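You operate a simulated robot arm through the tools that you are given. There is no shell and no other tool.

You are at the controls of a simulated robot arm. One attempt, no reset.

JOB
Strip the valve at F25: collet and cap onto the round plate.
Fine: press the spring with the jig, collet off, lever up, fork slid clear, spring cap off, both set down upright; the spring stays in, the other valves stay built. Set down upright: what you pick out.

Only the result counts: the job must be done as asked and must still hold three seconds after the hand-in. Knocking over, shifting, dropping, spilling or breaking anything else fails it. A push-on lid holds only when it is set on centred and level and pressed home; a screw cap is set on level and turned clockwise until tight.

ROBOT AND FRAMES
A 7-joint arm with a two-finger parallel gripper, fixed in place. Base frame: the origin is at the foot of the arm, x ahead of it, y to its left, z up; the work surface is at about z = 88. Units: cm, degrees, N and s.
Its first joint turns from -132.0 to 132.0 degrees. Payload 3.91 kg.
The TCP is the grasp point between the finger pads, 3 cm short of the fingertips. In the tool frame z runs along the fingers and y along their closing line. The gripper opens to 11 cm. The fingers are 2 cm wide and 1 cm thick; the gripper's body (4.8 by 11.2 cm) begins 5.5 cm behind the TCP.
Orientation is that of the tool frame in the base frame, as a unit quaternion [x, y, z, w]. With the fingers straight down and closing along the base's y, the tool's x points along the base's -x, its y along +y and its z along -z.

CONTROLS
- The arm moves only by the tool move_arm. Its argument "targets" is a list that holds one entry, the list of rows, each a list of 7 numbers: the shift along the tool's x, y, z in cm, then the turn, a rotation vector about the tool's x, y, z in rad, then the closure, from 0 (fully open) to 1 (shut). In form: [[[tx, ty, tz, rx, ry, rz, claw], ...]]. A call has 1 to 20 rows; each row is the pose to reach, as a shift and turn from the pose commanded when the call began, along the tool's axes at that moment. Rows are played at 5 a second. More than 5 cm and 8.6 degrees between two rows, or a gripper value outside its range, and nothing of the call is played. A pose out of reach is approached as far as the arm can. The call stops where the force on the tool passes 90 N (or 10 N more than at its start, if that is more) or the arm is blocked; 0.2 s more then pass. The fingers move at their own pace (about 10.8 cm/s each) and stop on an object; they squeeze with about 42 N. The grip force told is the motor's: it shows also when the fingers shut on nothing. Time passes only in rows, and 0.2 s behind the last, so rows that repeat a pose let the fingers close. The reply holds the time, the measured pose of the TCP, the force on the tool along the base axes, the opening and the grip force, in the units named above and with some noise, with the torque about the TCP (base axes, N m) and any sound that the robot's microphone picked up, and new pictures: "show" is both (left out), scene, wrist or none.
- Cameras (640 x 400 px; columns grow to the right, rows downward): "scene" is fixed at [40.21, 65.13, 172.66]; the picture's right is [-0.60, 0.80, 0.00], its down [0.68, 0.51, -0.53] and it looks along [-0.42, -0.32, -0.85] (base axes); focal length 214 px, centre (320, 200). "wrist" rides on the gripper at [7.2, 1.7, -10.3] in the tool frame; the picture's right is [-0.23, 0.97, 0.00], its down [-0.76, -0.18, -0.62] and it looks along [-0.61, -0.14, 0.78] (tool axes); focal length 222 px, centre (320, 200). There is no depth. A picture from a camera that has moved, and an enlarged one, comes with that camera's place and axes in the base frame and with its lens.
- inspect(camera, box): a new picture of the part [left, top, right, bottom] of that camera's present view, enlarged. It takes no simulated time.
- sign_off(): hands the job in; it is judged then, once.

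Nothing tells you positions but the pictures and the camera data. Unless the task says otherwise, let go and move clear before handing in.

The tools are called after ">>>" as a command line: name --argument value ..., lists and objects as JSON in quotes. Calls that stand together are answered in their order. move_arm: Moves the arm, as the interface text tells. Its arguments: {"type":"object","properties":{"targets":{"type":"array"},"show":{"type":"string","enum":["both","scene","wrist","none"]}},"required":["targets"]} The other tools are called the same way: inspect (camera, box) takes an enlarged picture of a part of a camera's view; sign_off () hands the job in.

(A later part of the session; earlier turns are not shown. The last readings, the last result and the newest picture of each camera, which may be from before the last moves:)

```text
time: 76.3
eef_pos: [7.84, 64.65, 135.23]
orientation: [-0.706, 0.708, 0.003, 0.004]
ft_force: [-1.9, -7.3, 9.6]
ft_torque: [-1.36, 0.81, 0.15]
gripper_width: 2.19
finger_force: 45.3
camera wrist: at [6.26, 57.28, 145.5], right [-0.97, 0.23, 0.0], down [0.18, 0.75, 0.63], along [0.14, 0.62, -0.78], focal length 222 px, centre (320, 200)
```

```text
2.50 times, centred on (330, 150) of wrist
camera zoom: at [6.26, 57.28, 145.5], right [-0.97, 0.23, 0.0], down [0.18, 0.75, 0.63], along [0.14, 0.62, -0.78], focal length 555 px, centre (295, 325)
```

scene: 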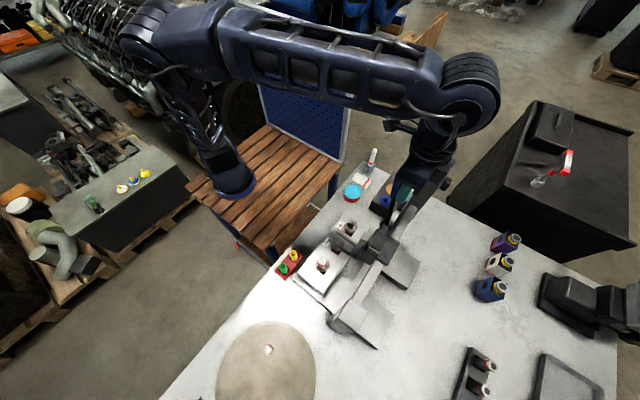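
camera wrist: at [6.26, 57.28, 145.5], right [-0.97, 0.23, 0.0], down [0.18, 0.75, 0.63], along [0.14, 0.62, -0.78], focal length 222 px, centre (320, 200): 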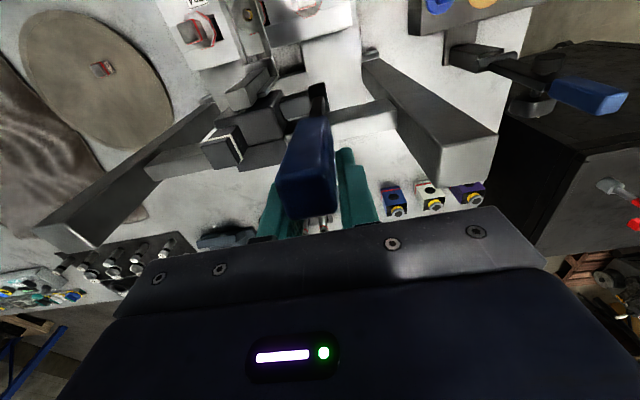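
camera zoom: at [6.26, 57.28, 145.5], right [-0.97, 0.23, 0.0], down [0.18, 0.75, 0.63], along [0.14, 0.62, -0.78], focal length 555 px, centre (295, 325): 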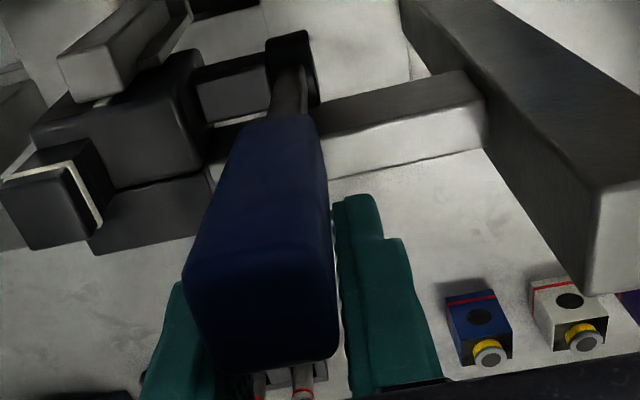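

The fingers slipped partly off, and the lever still leans about 8° toward -y. I'll open slightly and see whether it stays.

>>> move_arm --targets '[[[0, 0, 0, 0, 0, 0, 0.7], [0, 0, 0, 0, 0, 0, 0.6], [0, 0, 0, 0, 0, 0, 0.6]]]'

>>> inspect --camera "scene" --box '[370, 150, 450, 240]'

>>> inspect --camera "wrist" --box '[260, 70, 400, 230]'

```text
time: 77.2
eef_pos: [7.81, 64.76, 135.19]
orientation: [-0.707, 0.708, 0.003, 0.004]
ft_force: [-0.4, -0.8, 0.0]
ft_torque: [-0.04, 0.0, -0.02]
gripper_width: 4.38
finger_force: 0.0
camera wrist: at [6.27, 57.34, 145.46], right [-0.97, 0.23, 0.0], down [0.18, 0.75, 0.63], along [0.14, 0.61, -0.78], focal length 222 px, centre (320, 200)
```

scene: 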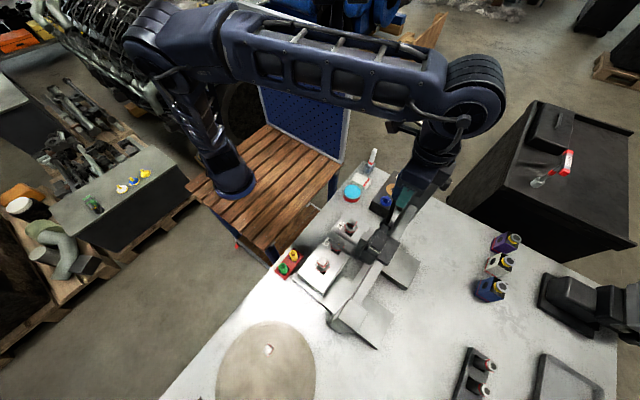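
wrist: 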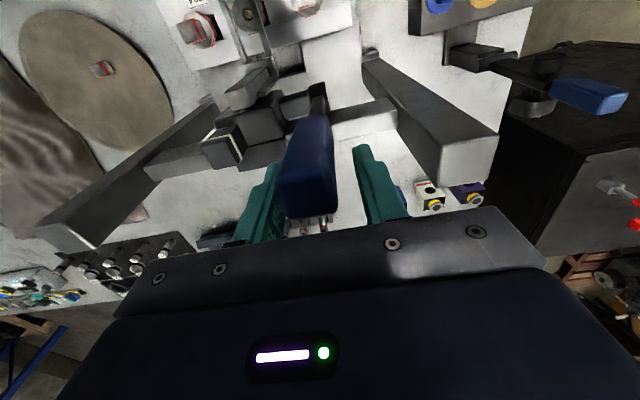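

```text
4.44 times, centred on (410, 195) of scene
camera zoom: at [40.21, 65.13, 172.66], right [-0.6, 0.8, 0.0], down [0.68, 0.51, -0.53], along [-0.42, -0.32, -0.85], focal length 953 px, centre (-80, 222)
```

zoom: 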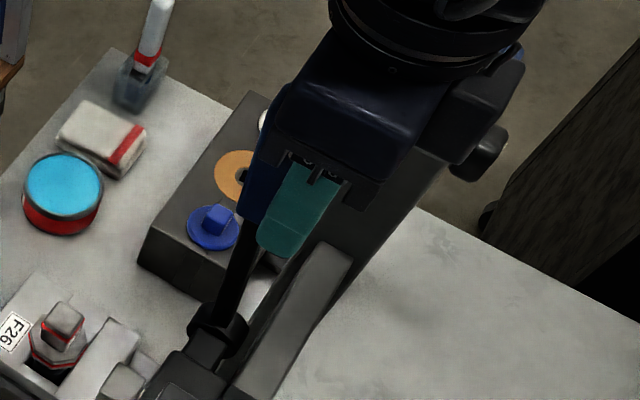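

```text
2.50 times, centred on (330, 150) of wrist
camera zoom: at [6.27, 57.34, 145.46], right [-0.97, 0.23, 0.0], down [0.18, 0.75, 0.63], along [0.14, 0.61, -0.78], focal length 555 px, centre (295, 325)
```

zoom: 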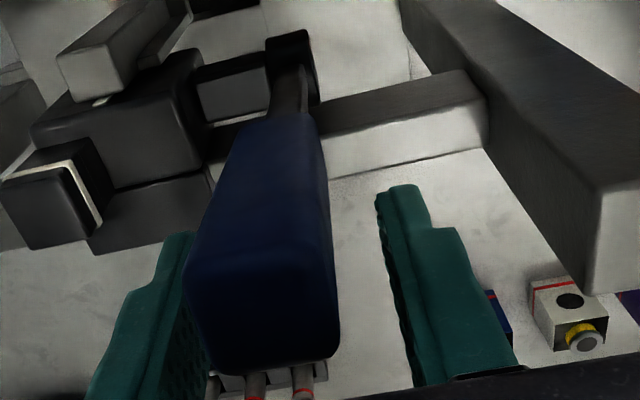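

The lever stays put, leaning slightly. I'll move the open fingers back over its centre, re-grip, and push it fully upright.

>>> move_arm --targets '[[[0.7, 0, 0, 0, 0, 0, 0.6], [1.4, 0, 0, 0, 0, 0, 0.6], [2.1, 0, 0, 0, 0, 0, 0.6], [2.1, 0, 0, 0, 0, 0, 0.8], [2.1, 0, 0, 0, 0, 0, 1], [2.1, 0, 0, 0, 0, 0, 1], [1.7, 0, 0, 0, 0, 0, 1], [1.3, 0, 0, 0, 0, 0, 1], [0.9, 0, 0, 0, 0, 0, 1], [0.6, 0, 0, 0, 0, 0, 1]]]'

>>> inspect --camera "scene" --box '[370, 150, 450, 240]'

>>> inspect --camera "wrist" --box '[260, 70, 400, 230]'

```text
time: 79.3
eef_pos: [7.81, 64.02, 135.21]
orientation: [-0.706, 0.708, 0.002, 0.004]
ft_force: [-4.2, -8.1, 5.0]
ft_torque: [-1.5, 1.64, 0.37]
gripper_width: 2.2
finger_force: 45.3
camera wrist: at [6.26, 56.67, 145.52], right [-0.97, 0.23, 0.0], down [0.18, 0.75, 0.63], along [0.14, 0.62, -0.78], focal length 222 px, centre (320, 200)
```

scene: 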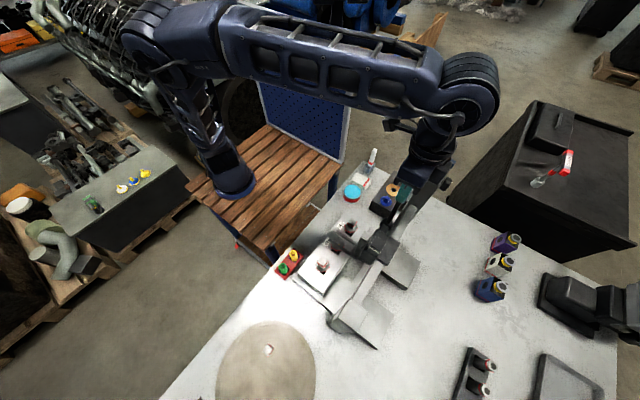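
wrist: 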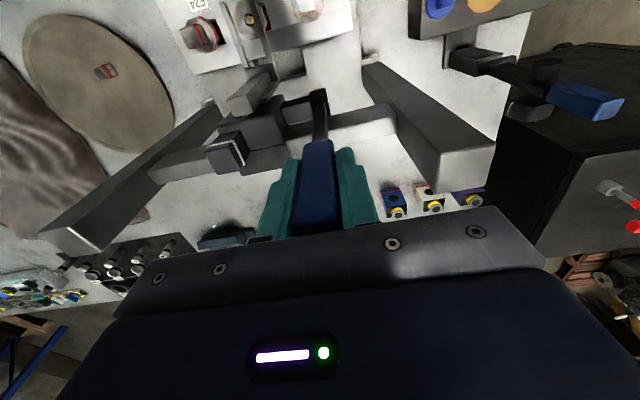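

```text
4.44 times, centred on (410, 195) of scene
camera zoom: at [40.21, 65.13, 172.66], right [-0.6, 0.8, 0.0], down [0.68, 0.51, -0.53], along [-0.42, -0.32, -0.85], focal length 953 px, centre (-80, 222)
```

zoom: 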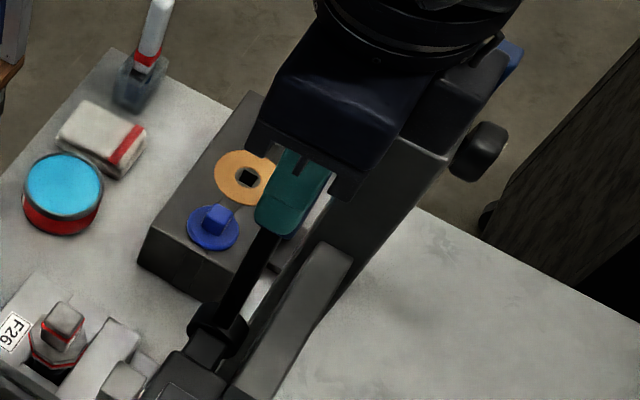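

```text
2.50 times, centred on (330, 150) of wrist
camera zoom: at [6.26, 56.67, 145.52], right [-0.97, 0.23, 0.0], down [0.18, 0.75, 0.63], along [0.14, 0.62, -0.78], focal length 555 px, centre (295, 325)
```

zoom: 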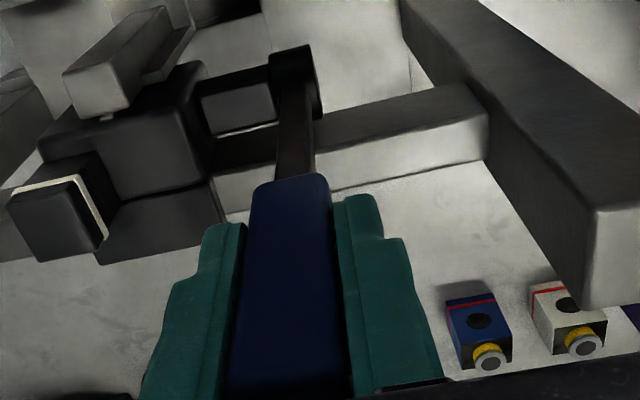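

The lever's angle now matches its original upright position. I'll add a small extra push to seat it.

>>> move_arm --targets '[[[-0.2, 0, 0, 0, 0, 0, 1], [-0.35, 0, 0, 0, 0, 0, 1], [-0.35, 0, 0, 0, 0, 0, 1]]]' --show "wrist"

>>> inspect --camera "wrist" --box '[200, 0, 320, 90]'

```text
time: 80.2
eef_pos: [7.9, 64.38, 135.2]
orientation: [-0.706, 0.708, 0.003, 0.004]
ft_force: [-2.1, -7.7, 8.4]
ft_torque: [-1.32, 1.23, 0.28]
gripper_width: 2.19
finger_force: 45.0
camera wrist: at [6.26, 57.02, 145.51], right [-0.97, 0.23, 0.0], down [0.18, 0.75, 0.63], along [0.14, 0.62, -0.78], focal length 222 px, centre (320, 200)
```

wrist: 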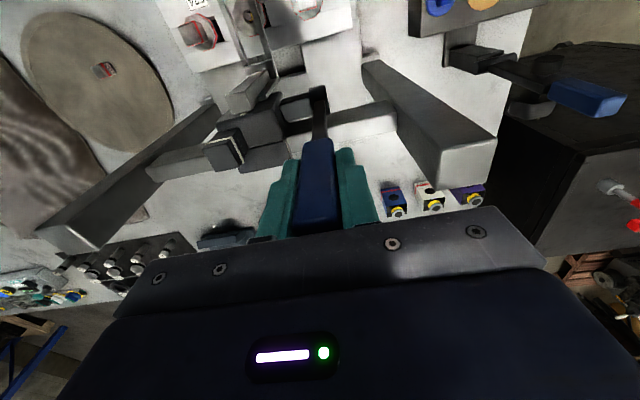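

```text
4.44 times, centred on (260, 45) of wrist
camera zoom: at [6.26, 57.02, 145.51], right [-0.97, 0.23, 0.0], down [0.18, 0.75, 0.63], along [0.14, 0.62, -0.78], focal length 987 px, centre (587, 889)
```

zoom: 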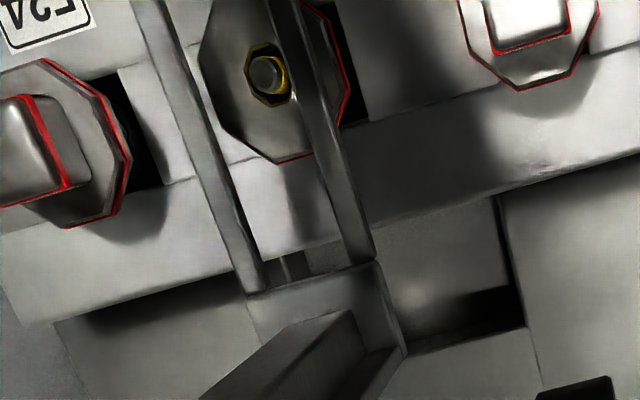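

The fork is raised, and F25's cap shows its bare stem. I'll slide the carriage back to its original place at F26 to clear F25.

>>> move_arm --targets '[[[0, 0.4, 0, 0, 0, 0, 1], [0, 1.0, 0, 0, 0, 0, 1], [0, 1.6, 0, 0, 0, 0, 1], [0, 2.2, 0, 0, 0, 0, 1], [0, 2.8, 0, 0, 0, 0, 1], [0, 3.4, 0, 0, 0, 0, 1], [0, 4.0, 0, 0, 0, 0, 1], [0, 4.6, 0, 0, 0, 0, 1], [0, 5.2, 0, 0, 0, 0, 1], [0, 5.8, 0, 0, 0, 0, 1], [0, 6.4, 0, 0, 0, 0, 1], [0, 7.0, 0, 0, 0, 0, 1], [0, 7.6, 0, 0, 0, 0, 1], [0, 8.0, 0, 0, 0, 0, 1], [0, 8.3, 0, 0, 0, 0, 1]]]'

>>> inspect --camera "wrist" --box '[120, 0, 360, 160]'

>>> inspect --camera "scene" --box '[310, 150, 470, 270]'

```text
time: 83.3
eef_pos: [-0.55, 64.44, 135.25]
orientation: [-0.706, 0.708, 0.004, 0.003]
ft_force: [-3.7, -0.2, 15.3]
ft_torque: [-0.06, 0.77, 0.06]
gripper_width: 2.2
finger_force: 45.7
camera wrist: at [-2.12, 57.06, 145.5], right [-0.97, 0.23, 0.0], down [0.18, 0.75, 0.63], along [0.14, 0.62, -0.78], focal length 222 px, centre (320, 200)
```

scene: 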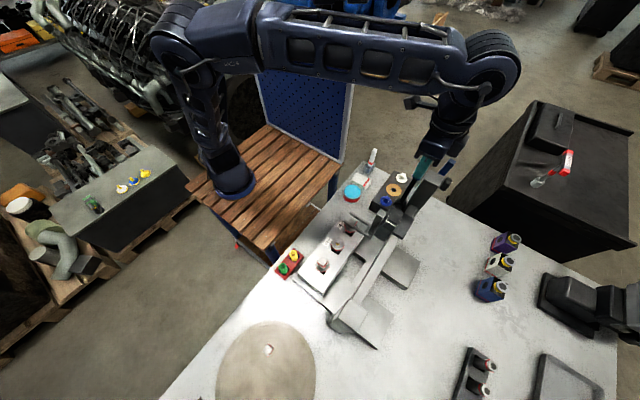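
wrist: 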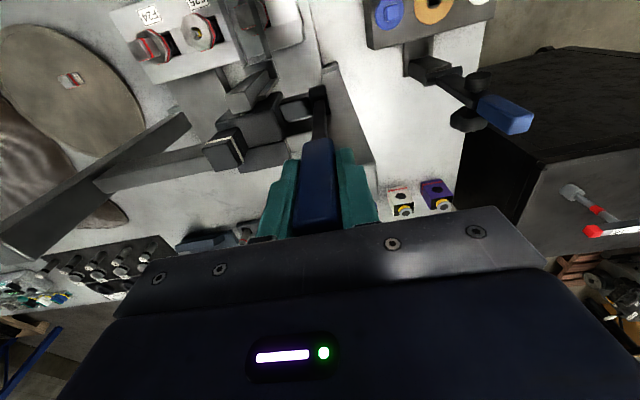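

```text
2.50 times, centred on (240, 80) of wrist
camera zoom: at [-2.12, 57.06, 145.5], right [-0.97, 0.23, 0.0], down [0.18, 0.75, 0.63], along [0.14, 0.62, -0.78], focal length 555 px, centre (520, 500)
```

zoom: 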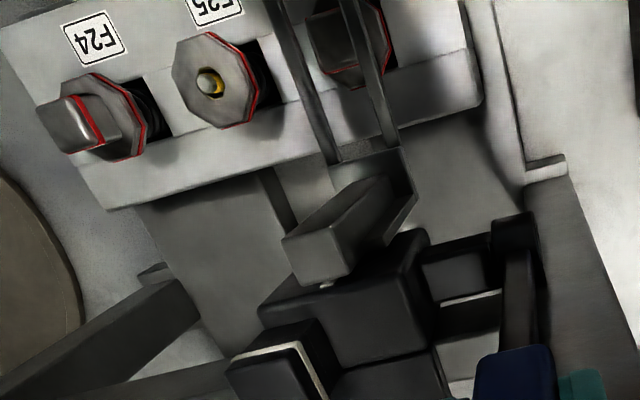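

```text
3.33 times, centred on (390, 210) of scene
camera zoom: at [40.21, 65.13, 172.66], right [-0.6, 0.8, 0.0], down [0.68, 0.51, -0.53], along [-0.42, -0.32, -0.85], focal length 715 px, centre (87, 167)
```

zoom: 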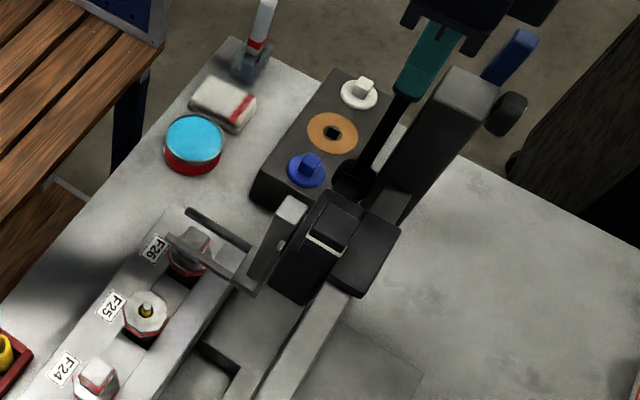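

The fork is back over F26, clear of F25, whose cap now stands free around its stem. I'll release the lever, rise, and hover over F25 for a close look.

>>> move_arm --targets '[[[0, 0, 0, 0, 0, 0, 0.7], [0, 0, 0, 0, 0, 0, 0.6], [0, 0, -3, 0, 0, 0, 0.6], [0, 0, -6, 0, 0, 0, 0.6], [0, 0, -9, 0, 0, 0, 0.6], [0, 0, -12, 0, 0, 0, 0.6], [2.0, -3.5, -12, 0, 0, 0, 0.6], [4, -7, -12, 0, 0, 0, 0.5], [6, -10.5, -12, 0, 0, 0, 0.5], [8, -14, -12, 0, 0, 0, 0.5], [9.9, -16.6, -9, 0, 0, 0, 0.45], [9.9, -16.6, -5, 0, 0, 0, 0.4], [9.9, -16.6, -1, 0, 0, 0, 0.4], [9.9, -16.6, 3, 0, 0, 0, 0.4], [9.9, -16.6, 7, 0, 0, 0, 0.4], [9.9, -16.6, 10, 0, 0, 0, 0.4]]]'

>>> inspect --camera "wrist" --box '[220, 50, 420, 200]'

>>> inspect --camera "scene" --box '[310, 150, 470, 270]'

```text
time: 86.8
eef_pos: [16.1, 54.49, 125.03]
orientation: [-0.707, 0.708, 0.003, 0.005]
ft_force: [-0.2, 1.0, 0.7]
ft_torque: [0.04, -0.02, 0.05]
gripper_width: 6.58
finger_force: 0.1
camera wrist: at [14.5, 47.19, 135.36], right [-0.97, 0.23, 0.0], down [0.18, 0.75, 0.63], along [0.14, 0.62, -0.78], focal length 222 px, centre (320, 200)
```

scene: 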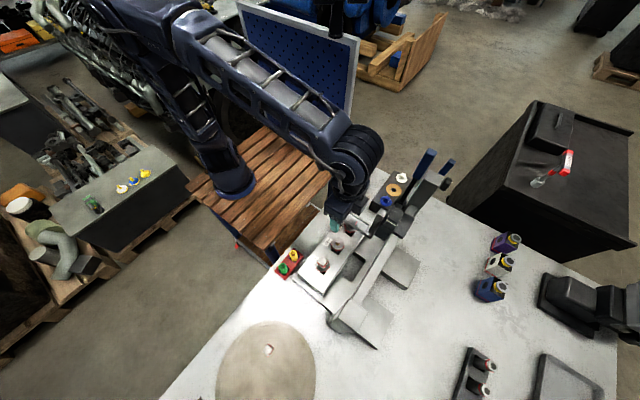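
wrist: 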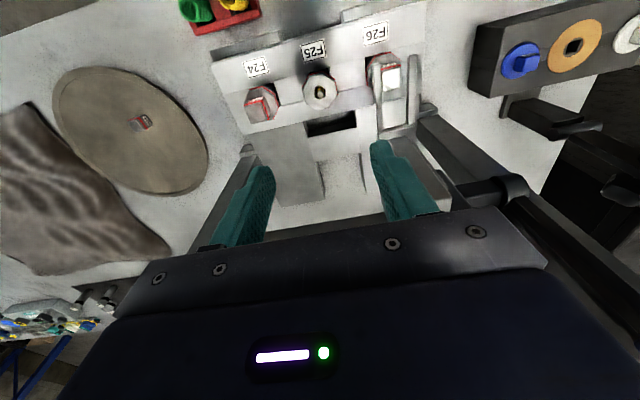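

```text
2.67 times, centred on (320, 125) of wrist
camera zoom: at [14.5, 47.19, 135.36], right [-0.97, 0.23, 0.0], down [0.18, 0.75, 0.63], along [0.14, 0.62, -0.78], focal length 592 px, centre (320, 400)
```

zoom: 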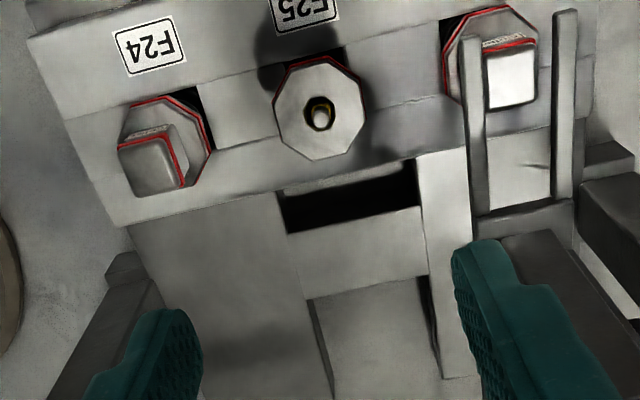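

```text
3.33 times, centred on (390, 210) of scene
camera zoom: at [40.21, 65.13, 172.66], right [-0.6, 0.8, 0.0], down [0.68, 0.51, -0.53], along [-0.42, -0.32, -0.85], focal length 715 px, centre (87, 167)
```

zoom: 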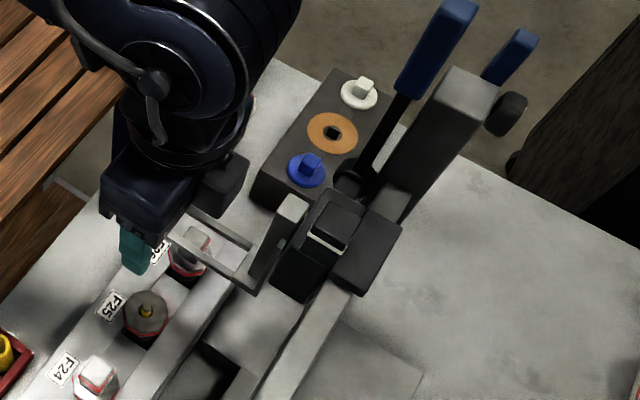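

The lever stays upright over F26, and F25's octagonal cap (about 4.9 cm wide) is free. I'll go lower to see its side height and what surrounds it.

>>> move_arm --targets '[[[0, 0, 4, 0, -0.004, 0, 0.4], [-0.1, 0, 8, 0, -0.004, 0, 0.4], [-0.1, 0, 12, 0, -0.004, 0, 0.4], [-0.1, 0, 15, 0, -0.004, 0, 0.4], [-0.1, 0, 15, 0, -0.004, 0, 0.4]]]'

>>> inspect --camera "wrist" --box '[230, 60, 410, 200]'

>>> inspect --camera "scene" --box '[300, 200, 400, 290]'

```text
time: 88.0
eef_pos: [16.24, 54.82, 110.05]
orientation: [-0.706, 0.708, 0.004, 0.006]
ft_force: [-0.5, -0.7, 0.8]
ft_torque: [0.0, -0.01, -0.02]
gripper_width: 6.62
finger_force: 0.0
camera wrist: at [14.59, 47.49, 120.32], right [-0.97, 0.23, 0.0], down [0.18, 0.75, 0.63], along [0.14, 0.62, -0.77], focal length 222 px, centre (320, 200)
```

scene: 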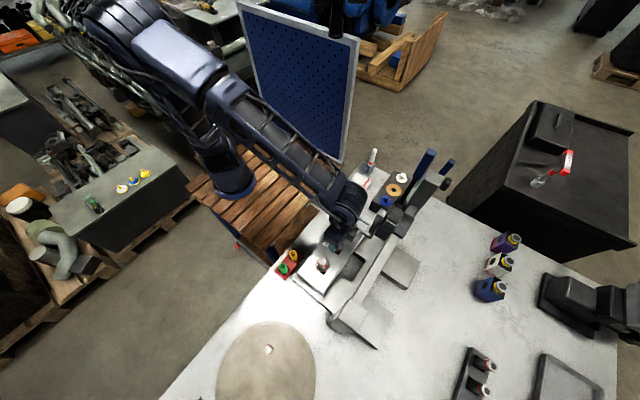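
wrist: 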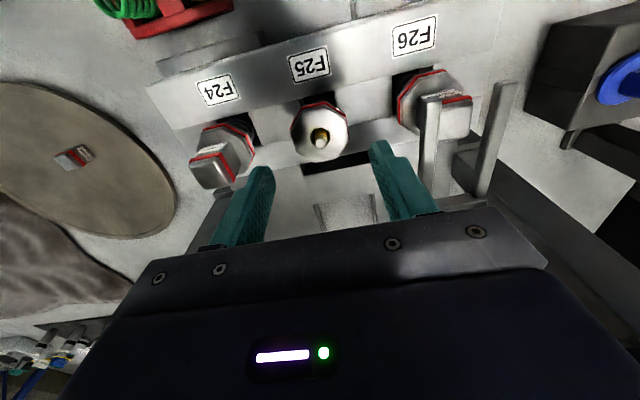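

```text
2.86 times, centred on (320, 130) of wrist
camera zoom: at [14.59, 47.49, 120.32], right [-0.97, 0.23, 0.0], down [0.18, 0.75, 0.63], along [0.14, 0.62, -0.77], focal length 635 px, centre (320, 400)
```

zoom: 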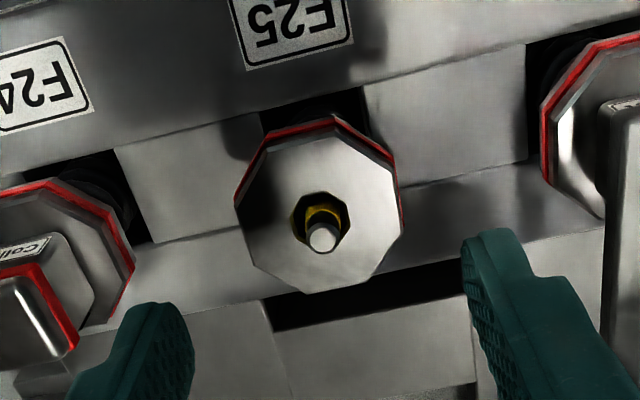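

```text
4.44 times, centred on (350, 245) of scene
camera zoom: at [40.21, 65.13, 172.66], right [-0.6, 0.8, 0.0], down [0.68, 0.51, -0.53], along [-0.42, -0.32, -0.85], focal length 953 px, centre (187, 0)
```

zoom: 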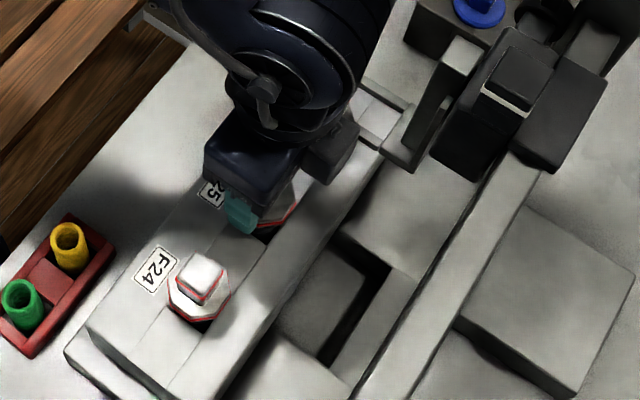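

The cap's flats face ±x, and its top is at about z = 101.5–102, well above the block. I'll lower the open fingers on both sides with force checks.

>>> move_arm --targets '[[[0, 0, 1.5, 0, 0, 0, 0.4], [0, 0, 3, 0, 0, 0, 0.4], [0, 0, 4.5, 0, 0, 0, 0.4], [0, 0, 5.5, 0, 0, 0, 0.4], [0, 0, 6.3, 0, 0, 0, 0.4], [0, 0, 6.3, 0, 0, 0, 0.4]]]'

>>> inspect --camera "wrist" --box '[230, 80, 410, 220]'

>>> inspect --camera "scene" --box '[310, 210, 380, 270]'

```text
time: 89.3
eef_pos: [16.14, 55.03, 103.6]
orientation: [-0.706, 0.708, 0.004, 0.006]
ft_force: [-0.3, -0.5, 0.4]
ft_torque: [0.01, 0.01, -0.01]
gripper_width: 6.56
finger_force: 0.1
camera wrist: at [14.57, 47.59, 113.99], right [-0.97, 0.23, 0.0], down [0.18, 0.75, 0.63], along [0.14, 0.62, -0.77], focal length 222 px, centre (320, 200)
```

scene: 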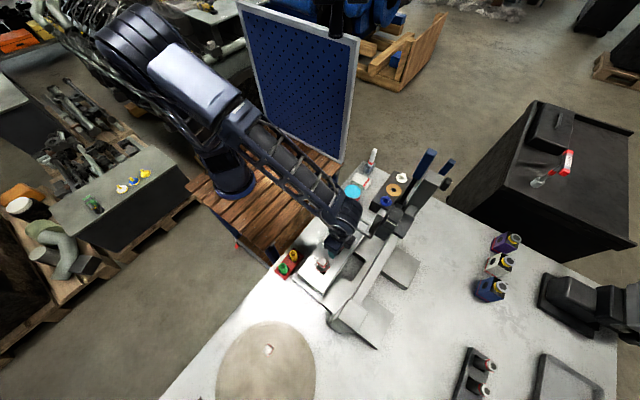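
wrist: 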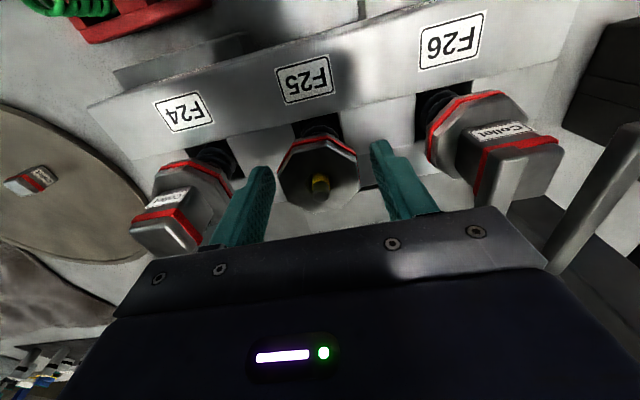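

```text
2.86 times, centred on (320, 150) of wrist
camera zoom: at [14.57, 47.59, 113.99], right [-0.97, 0.23, 0.0], down [0.18, 0.75, 0.63], along [0.14, 0.62, -0.77], focal length 635 px, centre (320, 343)
```

zoom: 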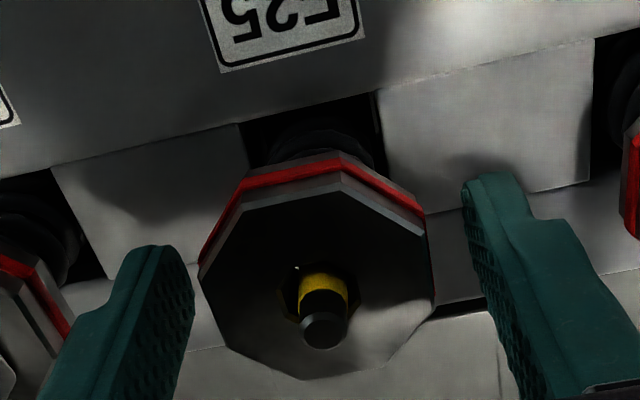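

```text
6.67 times, centred on (345, 240) of scene
camera zoom: at [40.21, 65.13, 172.66], right [-0.6, 0.8, 0.0], down [0.68, 0.51, -0.53], along [-0.42, -0.32, -0.85], focal length 1430 px, centre (153, -67)
```

zoom: 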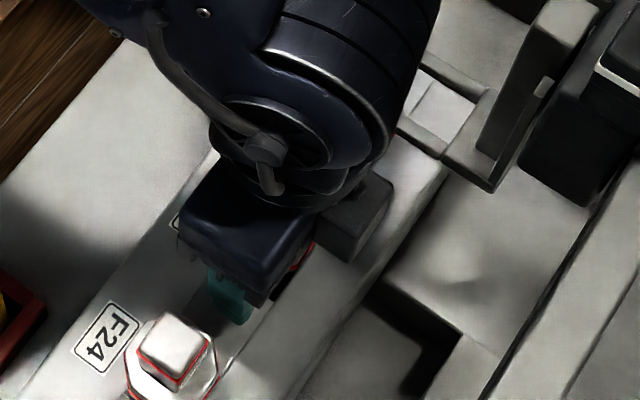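

The fingertips are just below the cap's underside on both sides, clear of everything else. I'll close on the cap.

>>> move_arm --targets '[[[0, 0, 0, 0, 0, 0, 0.5], [0, 0, 0, 0, 0, 0, 0.6], [0, 0, 0, 0, 0, 0, 0.8], [0, 0, 0, 0, 0, 0, 1], [0, 0, 0, 0, 0, 0, 1]]]' --show "wrist"

>>> inspect --camera "wrist" --box '[230, 80, 410, 220]'

```text
time: 90.5
eef_pos: [16.26, 54.92, 103.7]
orientation: [-0.706, 0.708, 0.006, 0.006]
ft_force: [-0.9, 0.1, 0.1]
ft_torque: [0.0, 0.01, 0.01]
gripper_width: 4.32
finger_force: 42.2
camera wrist: at [14.58, 47.59, 114.01], right [-0.97, 0.23, 0.0], down [0.18, 0.75, 0.63], along [0.14, 0.62, -0.77], focal length 222 px, centre (320, 200)
```

wrist: 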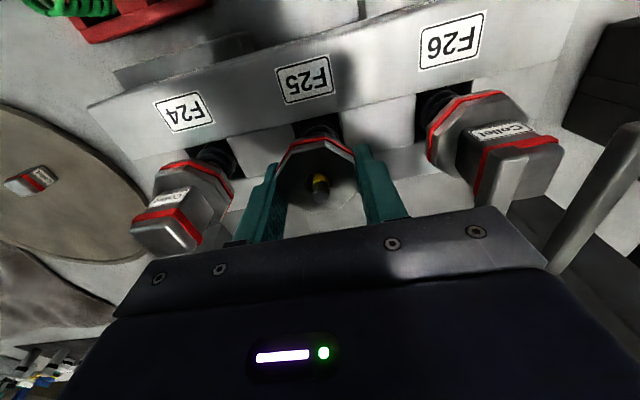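

```text
2.86 times, centred on (320, 150) of wrist
camera zoom: at [14.58, 47.59, 114.01], right [-0.97, 0.23, 0.0], down [0.18, 0.75, 0.63], along [0.14, 0.62, -0.77], focal length 635 px, centre (320, 343)
```

zoom: 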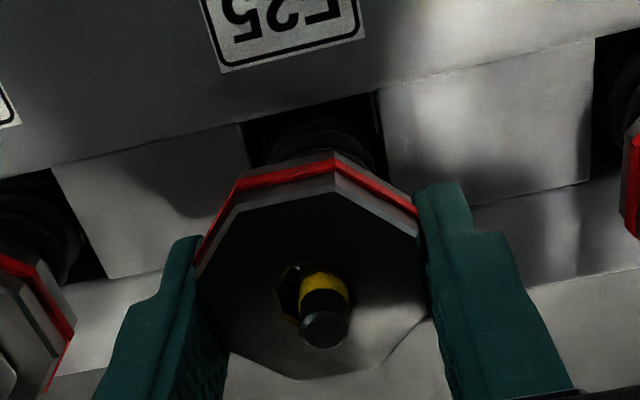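

The cap is gripped at 4.32 cm. I'll lift straight up slowly, watching that the spring stays in.

>>> move_arm --targets '[[[0, 0, -0.4, 0, 0, 0, 1], [0, 0, -0.8, 0, 0, 0, 1], [0, 0, -1.4, 0, 0, 0, 1], [0, 0, -2.0, 0, 0, 0, 1], [0, 0, -3.0, 0, 0, 0, 1], [0, 0, -4.0, 0, 0, 0, 1], [0, 0, -5.0, 0, 0, 0, 1]]]'

>>> inspect --camera "wrist" --box '[230, 60, 410, 220]'

```text
time: 92.2
eef_pos: [16.23, 54.82, 108.68]
orientation: [-0.706, 0.708, 0.005, 0.006]
ft_force: [-0.2, -0.4, -0.3]
ft_torque: [-0.01, 0.0, -0.01]
gripper_width: 4.35
finger_force: 42.3
camera wrist: at [14.56, 47.49, 119.05], right [-0.97, 0.23, 0.0], down [0.18, 0.75, 0.63], along [0.14, 0.62, -0.77], focal length 222 px, centre (320, 200)
```

scene: 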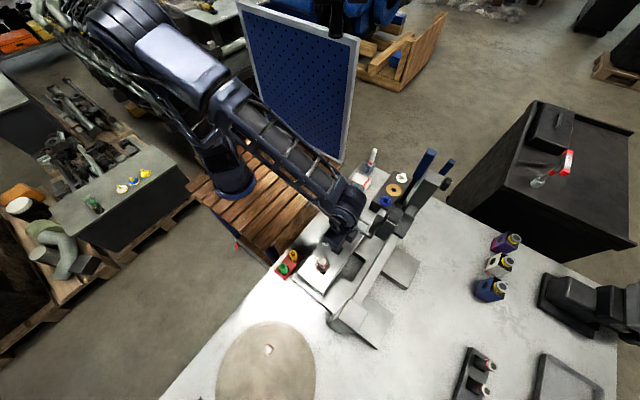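
wrist: 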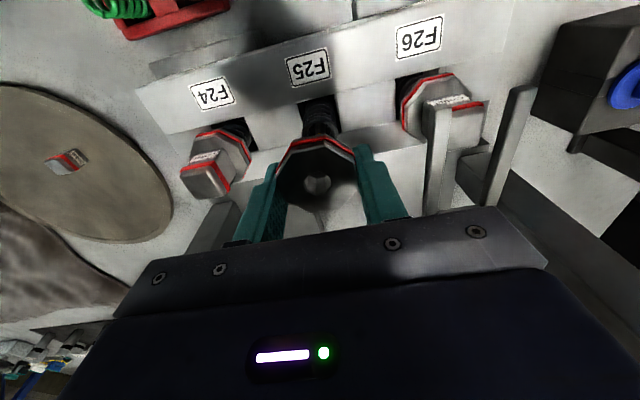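

```text
2.50 times, centred on (320, 140) of wrist
camera zoom: at [14.56, 47.49, 119.05], right [-0.97, 0.23, 0.0], down [0.18, 0.75, 0.63], along [0.14, 0.62, -0.77], focal length 555 px, centre (320, 350)
```

zoom: 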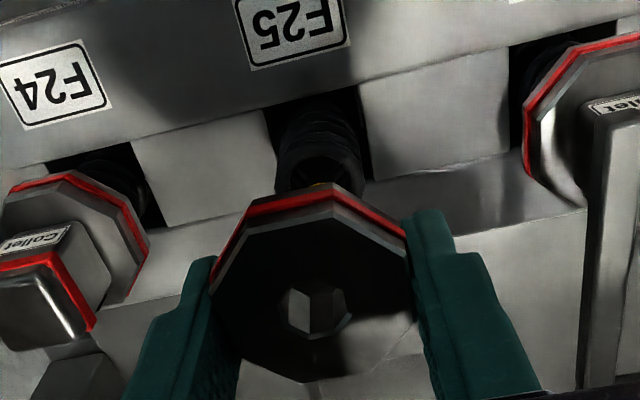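

The cap is off and F25's spring has stayed in. I'll carry the cap to the round plate, on the side away from the collet.

>>> move_arm --targets '[[[0, 0, -4.5, 0, 0, 0, 1], [0, 0, -9, 0, 0, 0, 1], [0, 0, -13.5, 0, 0, 0, 1], [0, 0, -16, 0, 0, 0, 1], [0, -3.2, -16, 0, 0, 0.13, 1], [0, -6.4, -16, 0, 0, 0.26, 1], [0, -9.6, -16, 0, 0, 0.39, 1], [0, -12.8, -16, 0, 0, 0.52, 1], [0, -16, -16, 0, 0, 0.65, 1], [0, -19.2, -16, 0, 0, 0.78, 1], [0, -22.4, -16, 0, 0, 0.91, 1], [0, -25.6, -16, 0, 0, 1.04, 1], [0, -28.8, -16, 0, 0, 1.17, 1], [0, -32, -16, 0, 0, 1.3, 1], [0, -35.2, -16, 0, 0, 1.43, 1], [0, -38.4, -16, 0, 0, 1.56, 1], [-2.4, -40, -16, 0, 0, 1.56, 1], [-4.8, -41.7, -16, 0, 0, 1.56, 1], [-7.2, -43.3, -16, 0, 0, 1.56, 1]]]'

>>> inspect --camera "wrist" --box '[220, 0, 440, 220]'

>>> inspect --camera "scene" --box '[290, 160, 450, 290]'

```text
time: 96.2
eef_pos: [59.52, 61.85, 125.07]
orientation: [-0.004, 1.0, 0.008, 0.001]
ft_force: [-1.0, -0.3, 0.3]
ft_torque: [0.04, -0.02, -0.01]
gripper_width: 4.33
finger_force: 41.7
camera wrist: at [52.35, 63.24, 135.48], right [0.22, 0.98, 0.02], down [0.76, -0.18, 0.62], along [0.61, -0.12, -0.78], focal length 222 px, centre (320, 200)
```

scene: 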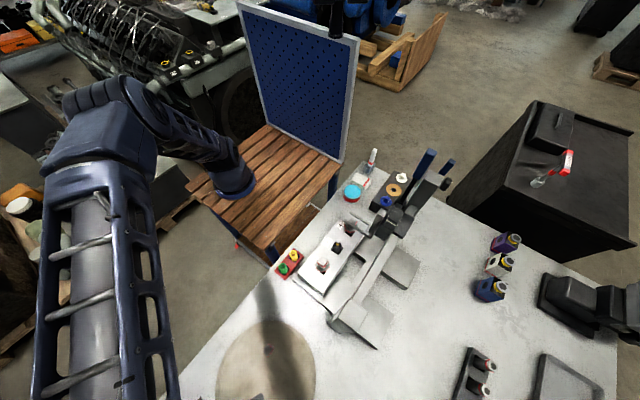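
wrist: 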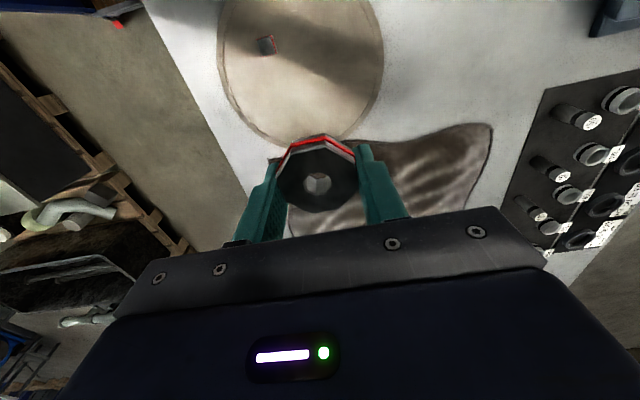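

```text
1.82 times, centred on (330, 110) of wrist
camera zoom: at [52.35, 63.24, 135.48], right [0.22, 0.98, 0.02], down [0.76, -0.18, 0.62], along [0.61, -0.12, -0.78], focal length 404 px, centre (302, 364)
```

zoom: 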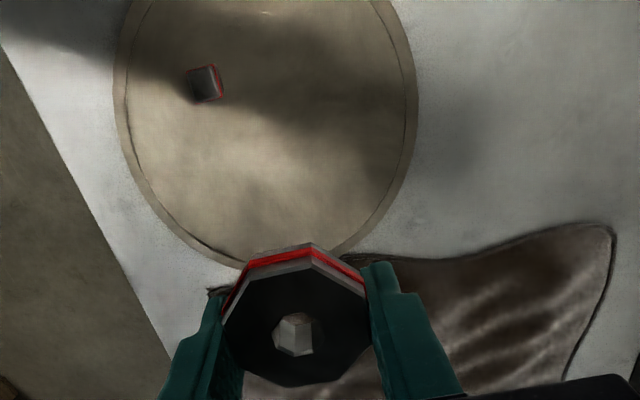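

```text
3.08 times, centred on (370, 225) of scene
camera zoom: at [40.21, 65.13, 172.66], right [-0.6, 0.8, 0.0], down [0.68, 0.51, -0.53], along [-0.42, -0.32, -0.85], focal length 660 px, centre (166, 123)
```

zoom: 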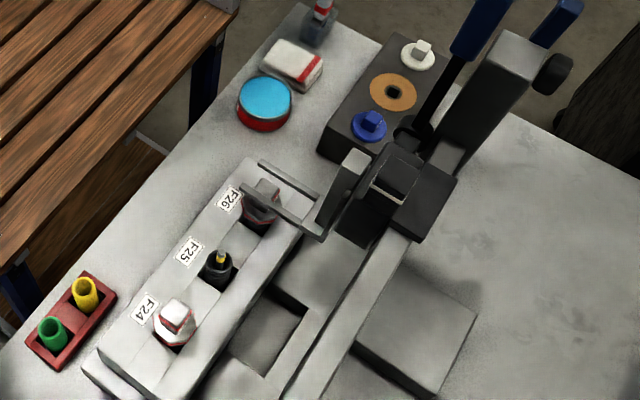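

F25 now shows only its spring and stem, and F24 and F26 are intact. The landing spot is on the plate, about 11 cm from the collet. I'll lower the cap.

>>> move_arm --targets '[[[0, 0, 4.5, 0, 0, 0, 1], [0, 0, 9, 0, 0, 0, 1], [0, 0, 13.5, 0, 0, 0, 1], [0, 0, 18, 0, 0, 0, 1], [0, 0, 22, 0, 0, 0, 1], [0, 0, 25.5, 0, 0, 0, 1], [0, 0, 28, 0, 0, 0, 1], [0, 0, 30, 0, 0, 0, 1]]]'

>>> inspect --camera "wrist" --box '[220, 60, 420, 220]'

```text
time: 98.0
eef_pos: [59.51, 62.14, 94.83]
orientation: [-0.004, 1.0, 0.007, 0.001]
ft_force: [0.1, -0.2, -1.0]
ft_torque: [0.0, -0.02, 0.02]
gripper_width: 4.34
finger_force: 42.1
camera wrist: at [52.3, 63.63, 105.28], right [0.22, 0.98, 0.01], down [0.76, -0.18, 0.62], along [0.61, -0.12, -0.78], focal length 222 px, centre (320, 200)
```

scene: 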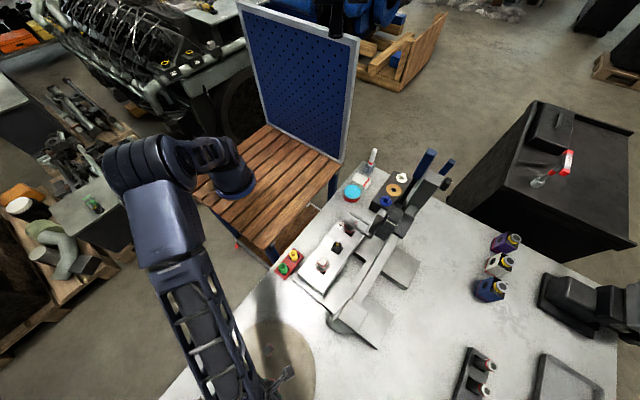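
wrist: 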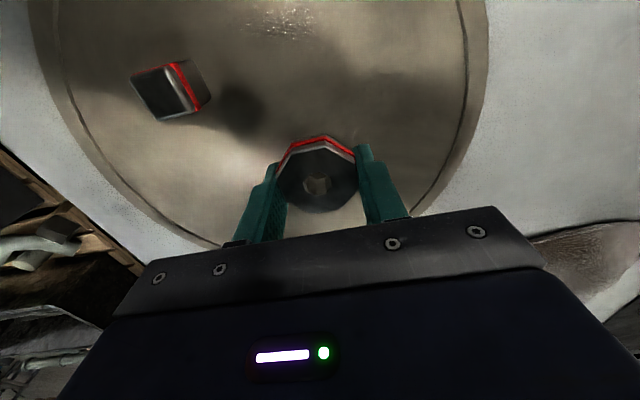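

```text
2.50 times, centred on (320, 140) of wrist
camera zoom: at [52.3, 63.63, 105.28], right [0.22, 0.98, 0.01], down [0.76, -0.18, 0.62], along [0.61, -0.12, -0.78], focal length 555 px, centre (320, 350)
```

zoom: 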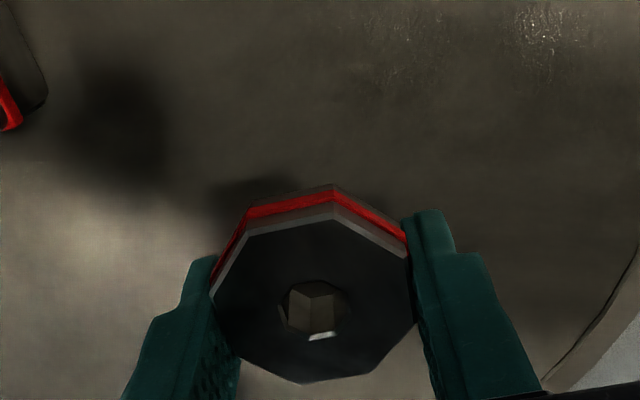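

>>> move_arm --targets '[[[0, 0, 0.4, 0, 0, 0, 1], [0, 0, 0.8, 0, 0, 0, 1], [0, 0, 1.2, 0, 0, 0, 1], [0, 0, 1.6, 0, 0, 0, 1], [0, 0, 1.6, 0, 0, 0, 1]]]' --show "wrist"

>>> inspect --camera "wrist" --box '[240, 90, 400, 220]'

```text
time: 99.2
eef_pos: [59.53, 62.19, 93.36]
orientation: [-0.005, 1.0, 0.007, 0.001]
ft_force: [0.5, -0.4, -0.5]
ft_torque: [0.03, 0.0, 0.0]
gripper_width: 4.37
finger_force: 42.1
camera wrist: at [52.36, 63.72, 103.67], right [0.22, 0.98, 0.01], down [0.76, -0.18, 0.62], along [0.61, -0.12, -0.78], focal length 222 px, centre (320, 200)
```

wrist: 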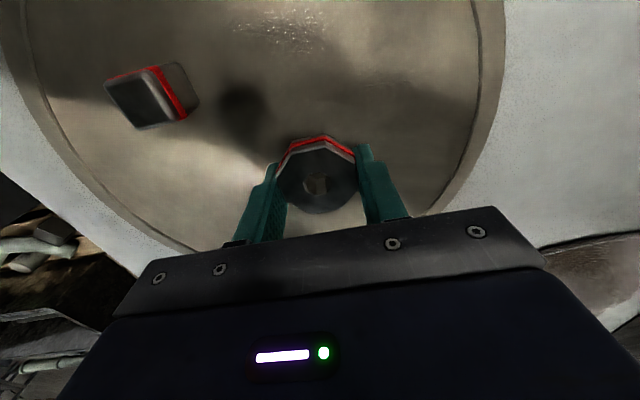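

```text
3.08 times, centred on (320, 155) of wrist
camera zoom: at [52.36, 63.72, 103.67], right [0.22, 0.98, 0.01], down [0.76, -0.18, 0.62], along [0.61, -0.12, -0.78], focal length 684 px, centre (320, 338)
```

zoom: 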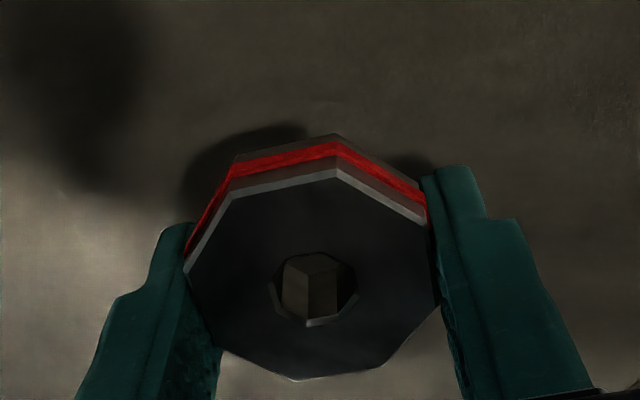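

>>> move_arm --targets '[[[0, 0, 0.15, 0, 0, 0, 1], [0, 0, 0.3, 0, 0, 0, 1], [0, 0, 0.45, 0, 0, 0, 1], [0, 0, 0.6, 0, 0, 0, 1], [0, 0, 0.6, 0, 0, 0, 1]]]' --show "wrist"

>>> inspect --camera "wrist" --box '[240, 90, 400, 220]'

```text
time: 100.3
eef_pos: [59.67, 62.4, 92.67]
orientation: [-0.004, 1.0, 0.007, 0.001]
ft_force: [-0.2, -0.3, -1.7]
ft_torque: [-0.02, 0.0, 0.02]
gripper_width: 4.33
finger_force: 42.5
camera wrist: at [52.36, 63.76, 103.07], right [0.22, 0.98, 0.01], down [0.76, -0.18, 0.62], along [0.61, -0.12, -0.78], focal length 222 px, centre (320, 200)
```

wrist: 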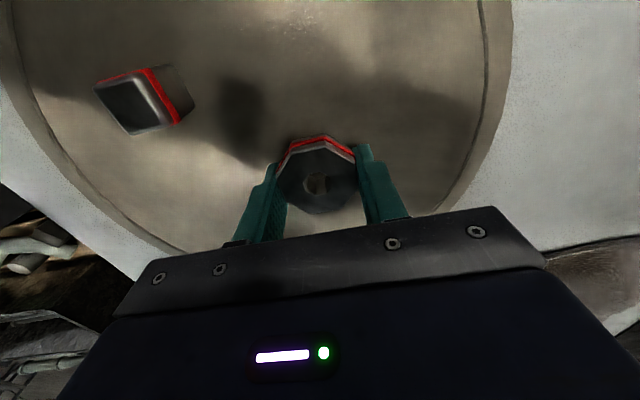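

```text
3.08 times, centred on (320, 155) of wrist
camera zoom: at [52.36, 63.76, 103.07], right [0.22, 0.98, 0.01], down [0.76, -0.18, 0.62], along [0.61, -0.12, -0.78], focal length 684 px, centre (320, 338)
```

zoom: 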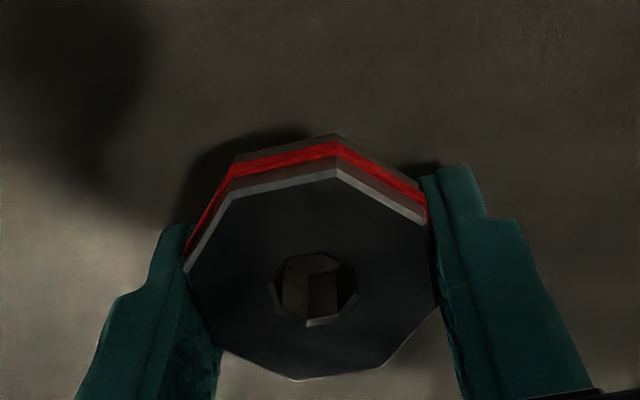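

>>> move_arm --targets '[[[0, 0, 0.1, 0, 0, 0, 1], [0, 0, 0.2, 0, 0, 0, 1], [0, 0, 0.3, 0, 0, 0, 1], [0, 0, 0.3, 0, 0, 0, 1]]]' --show "none"

>>> inspect --camera "wrist" --box '[240, 90, 400, 220]'

```text
time: 101.3
eef_pos: [59.5, 62.34, 92.39]
orientation: [-0.004, 1.0, 0.007, 0.0]
ft_force: [0.9, 1.1, -1.1]
ft_torque: [-0.02, 0.02, 0.0]
gripper_width: 4.33
finger_force: 41.8
```

```text
3.08 times, centred on (320, 155) of wrist
camera zoom: at [52.32, 63.75, 102.8], right [0.22, 0.98, 0.01], down [0.76, -0.18, 0.62], along [0.61, -0.12, -0.78], focal length 684 px, centre (320, 338)
```

zoom: 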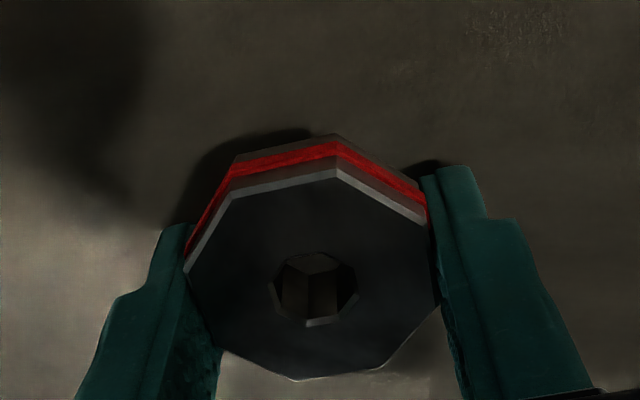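

>>> move_arm --targets '[[[0, 0, 0.1, 0, 0, 0, 1], [0, 0, 0.2, 0, 0, 0, 1], [0, 0, 0.2, 0, 0, 0, 1]]]' --show "none"

>>> inspect --camera "wrist" --box '[240, 90, 400, 220]'

```text
time: 102.2
eef_pos: [59.53, 62.32, 92.22]
orientation: [-0.005, 1.0, 0.007, 0.001]
ft_force: [0.8, -0.6, -0.7]
ft_torque: [0.01, 0.02, -0.02]
gripper_width: 4.35
finger_force: 42.4
```

```text
3.08 times, centred on (320, 155) of wrist
camera zoom: at [52.34, 63.75, 102.62], right [0.22, 0.98, 0.01], down [0.76, -0.18, 0.62], along [0.61, -0.12, -0.78], focal length 684 px, centre (320, 338)
```

zoom: 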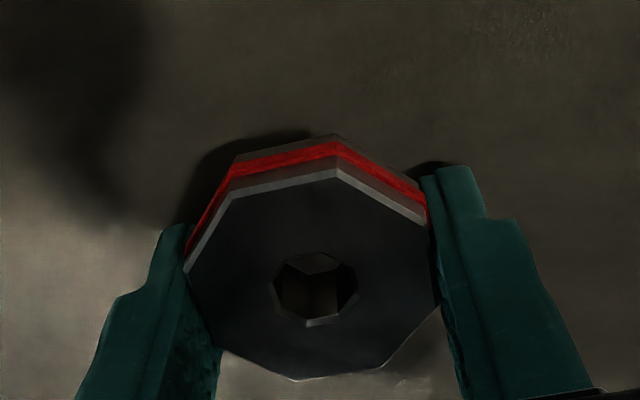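

>>> move_arm --targets '[[[0, 0, 0.1, 0, 0, 0, 1], [0, 0, 0.2, 0, 0, 0, 1], [0, 0, 0.2, 0, 0, 0, 1]]]' --show "none"

>>> inspect --camera "wrist" --box '[240, 90, 400, 220]'

```text
time: 103.0
eef_pos: [59.53, 62.33, 92.03]
orientation: [-0.004, 1.0, 0.008, 0.001]
ft_force: [-0.4, -0.4, 4.9]
ft_torque: [-0.18, 0.02, 0.0]
gripper_width: 4.35
finger_force: 41.8
```

```text
3.08 times, centred on (320, 155) of wrist
camera zoom: at [52.34, 63.75, 102.46], right [0.22, 0.98, 0.01], down [0.76, -0.18, 0.62], along [0.61, -0.12, -0.78], focal length 684 px, centre (320, 338)
```

zoom: 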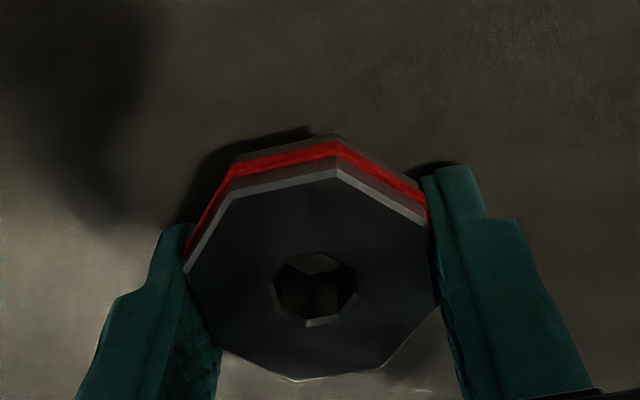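

Contact at z ≈ 92.0 (5 N), so the fingertips or the cap are touching the plate. I'll open the fingers slowly so the cap settles flat.

>>> move_arm --targets '[[[0, 0, 0, 0, 0, 0, 0.605], [0, 0, 0, 0, 0, 0, 0.6], [0, 0, 0, 0, 0, 0, 0.59], [0, 0, 0, 0, 0, 0, 0.58], [0, 0, 0, 0, 0, 0, 0.57], [0, 0, 0, 0, 0, 0, 0.55]]]' --show "wrist"

>>> inspect --camera "wrist" --box '[240, 90, 400, 220]'

```text
time: 104.3
eef_pos: [59.51, 62.31, 92.07]
orientation: [-0.005, 1.0, 0.009, 0.001]
ft_force: [1.2, 8.0, 10.0]
ft_torque: [-0.06, -0.07, 0.06]
gripper_width: 4.54
finger_force: 0.2
camera wrist: at [52.32, 63.78, 102.46], right [0.22, 0.98, 0.02], down [0.76, -0.18, 0.62], along [0.61, -0.12, -0.78], focal length 222 px, centre (320, 200)
```

wrist: 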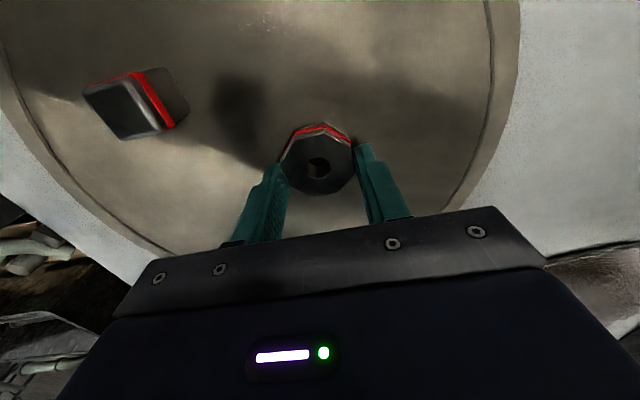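

```text
3.08 times, centred on (320, 155) of wrist
camera zoom: at [52.32, 63.78, 102.46], right [0.22, 0.98, 0.02], down [0.76, -0.18, 0.62], along [0.61, -0.12, -0.78], focal length 684 px, centre (320, 338)
```

zoom: 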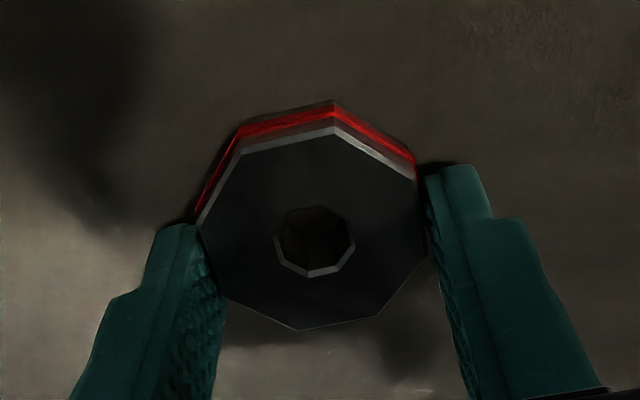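

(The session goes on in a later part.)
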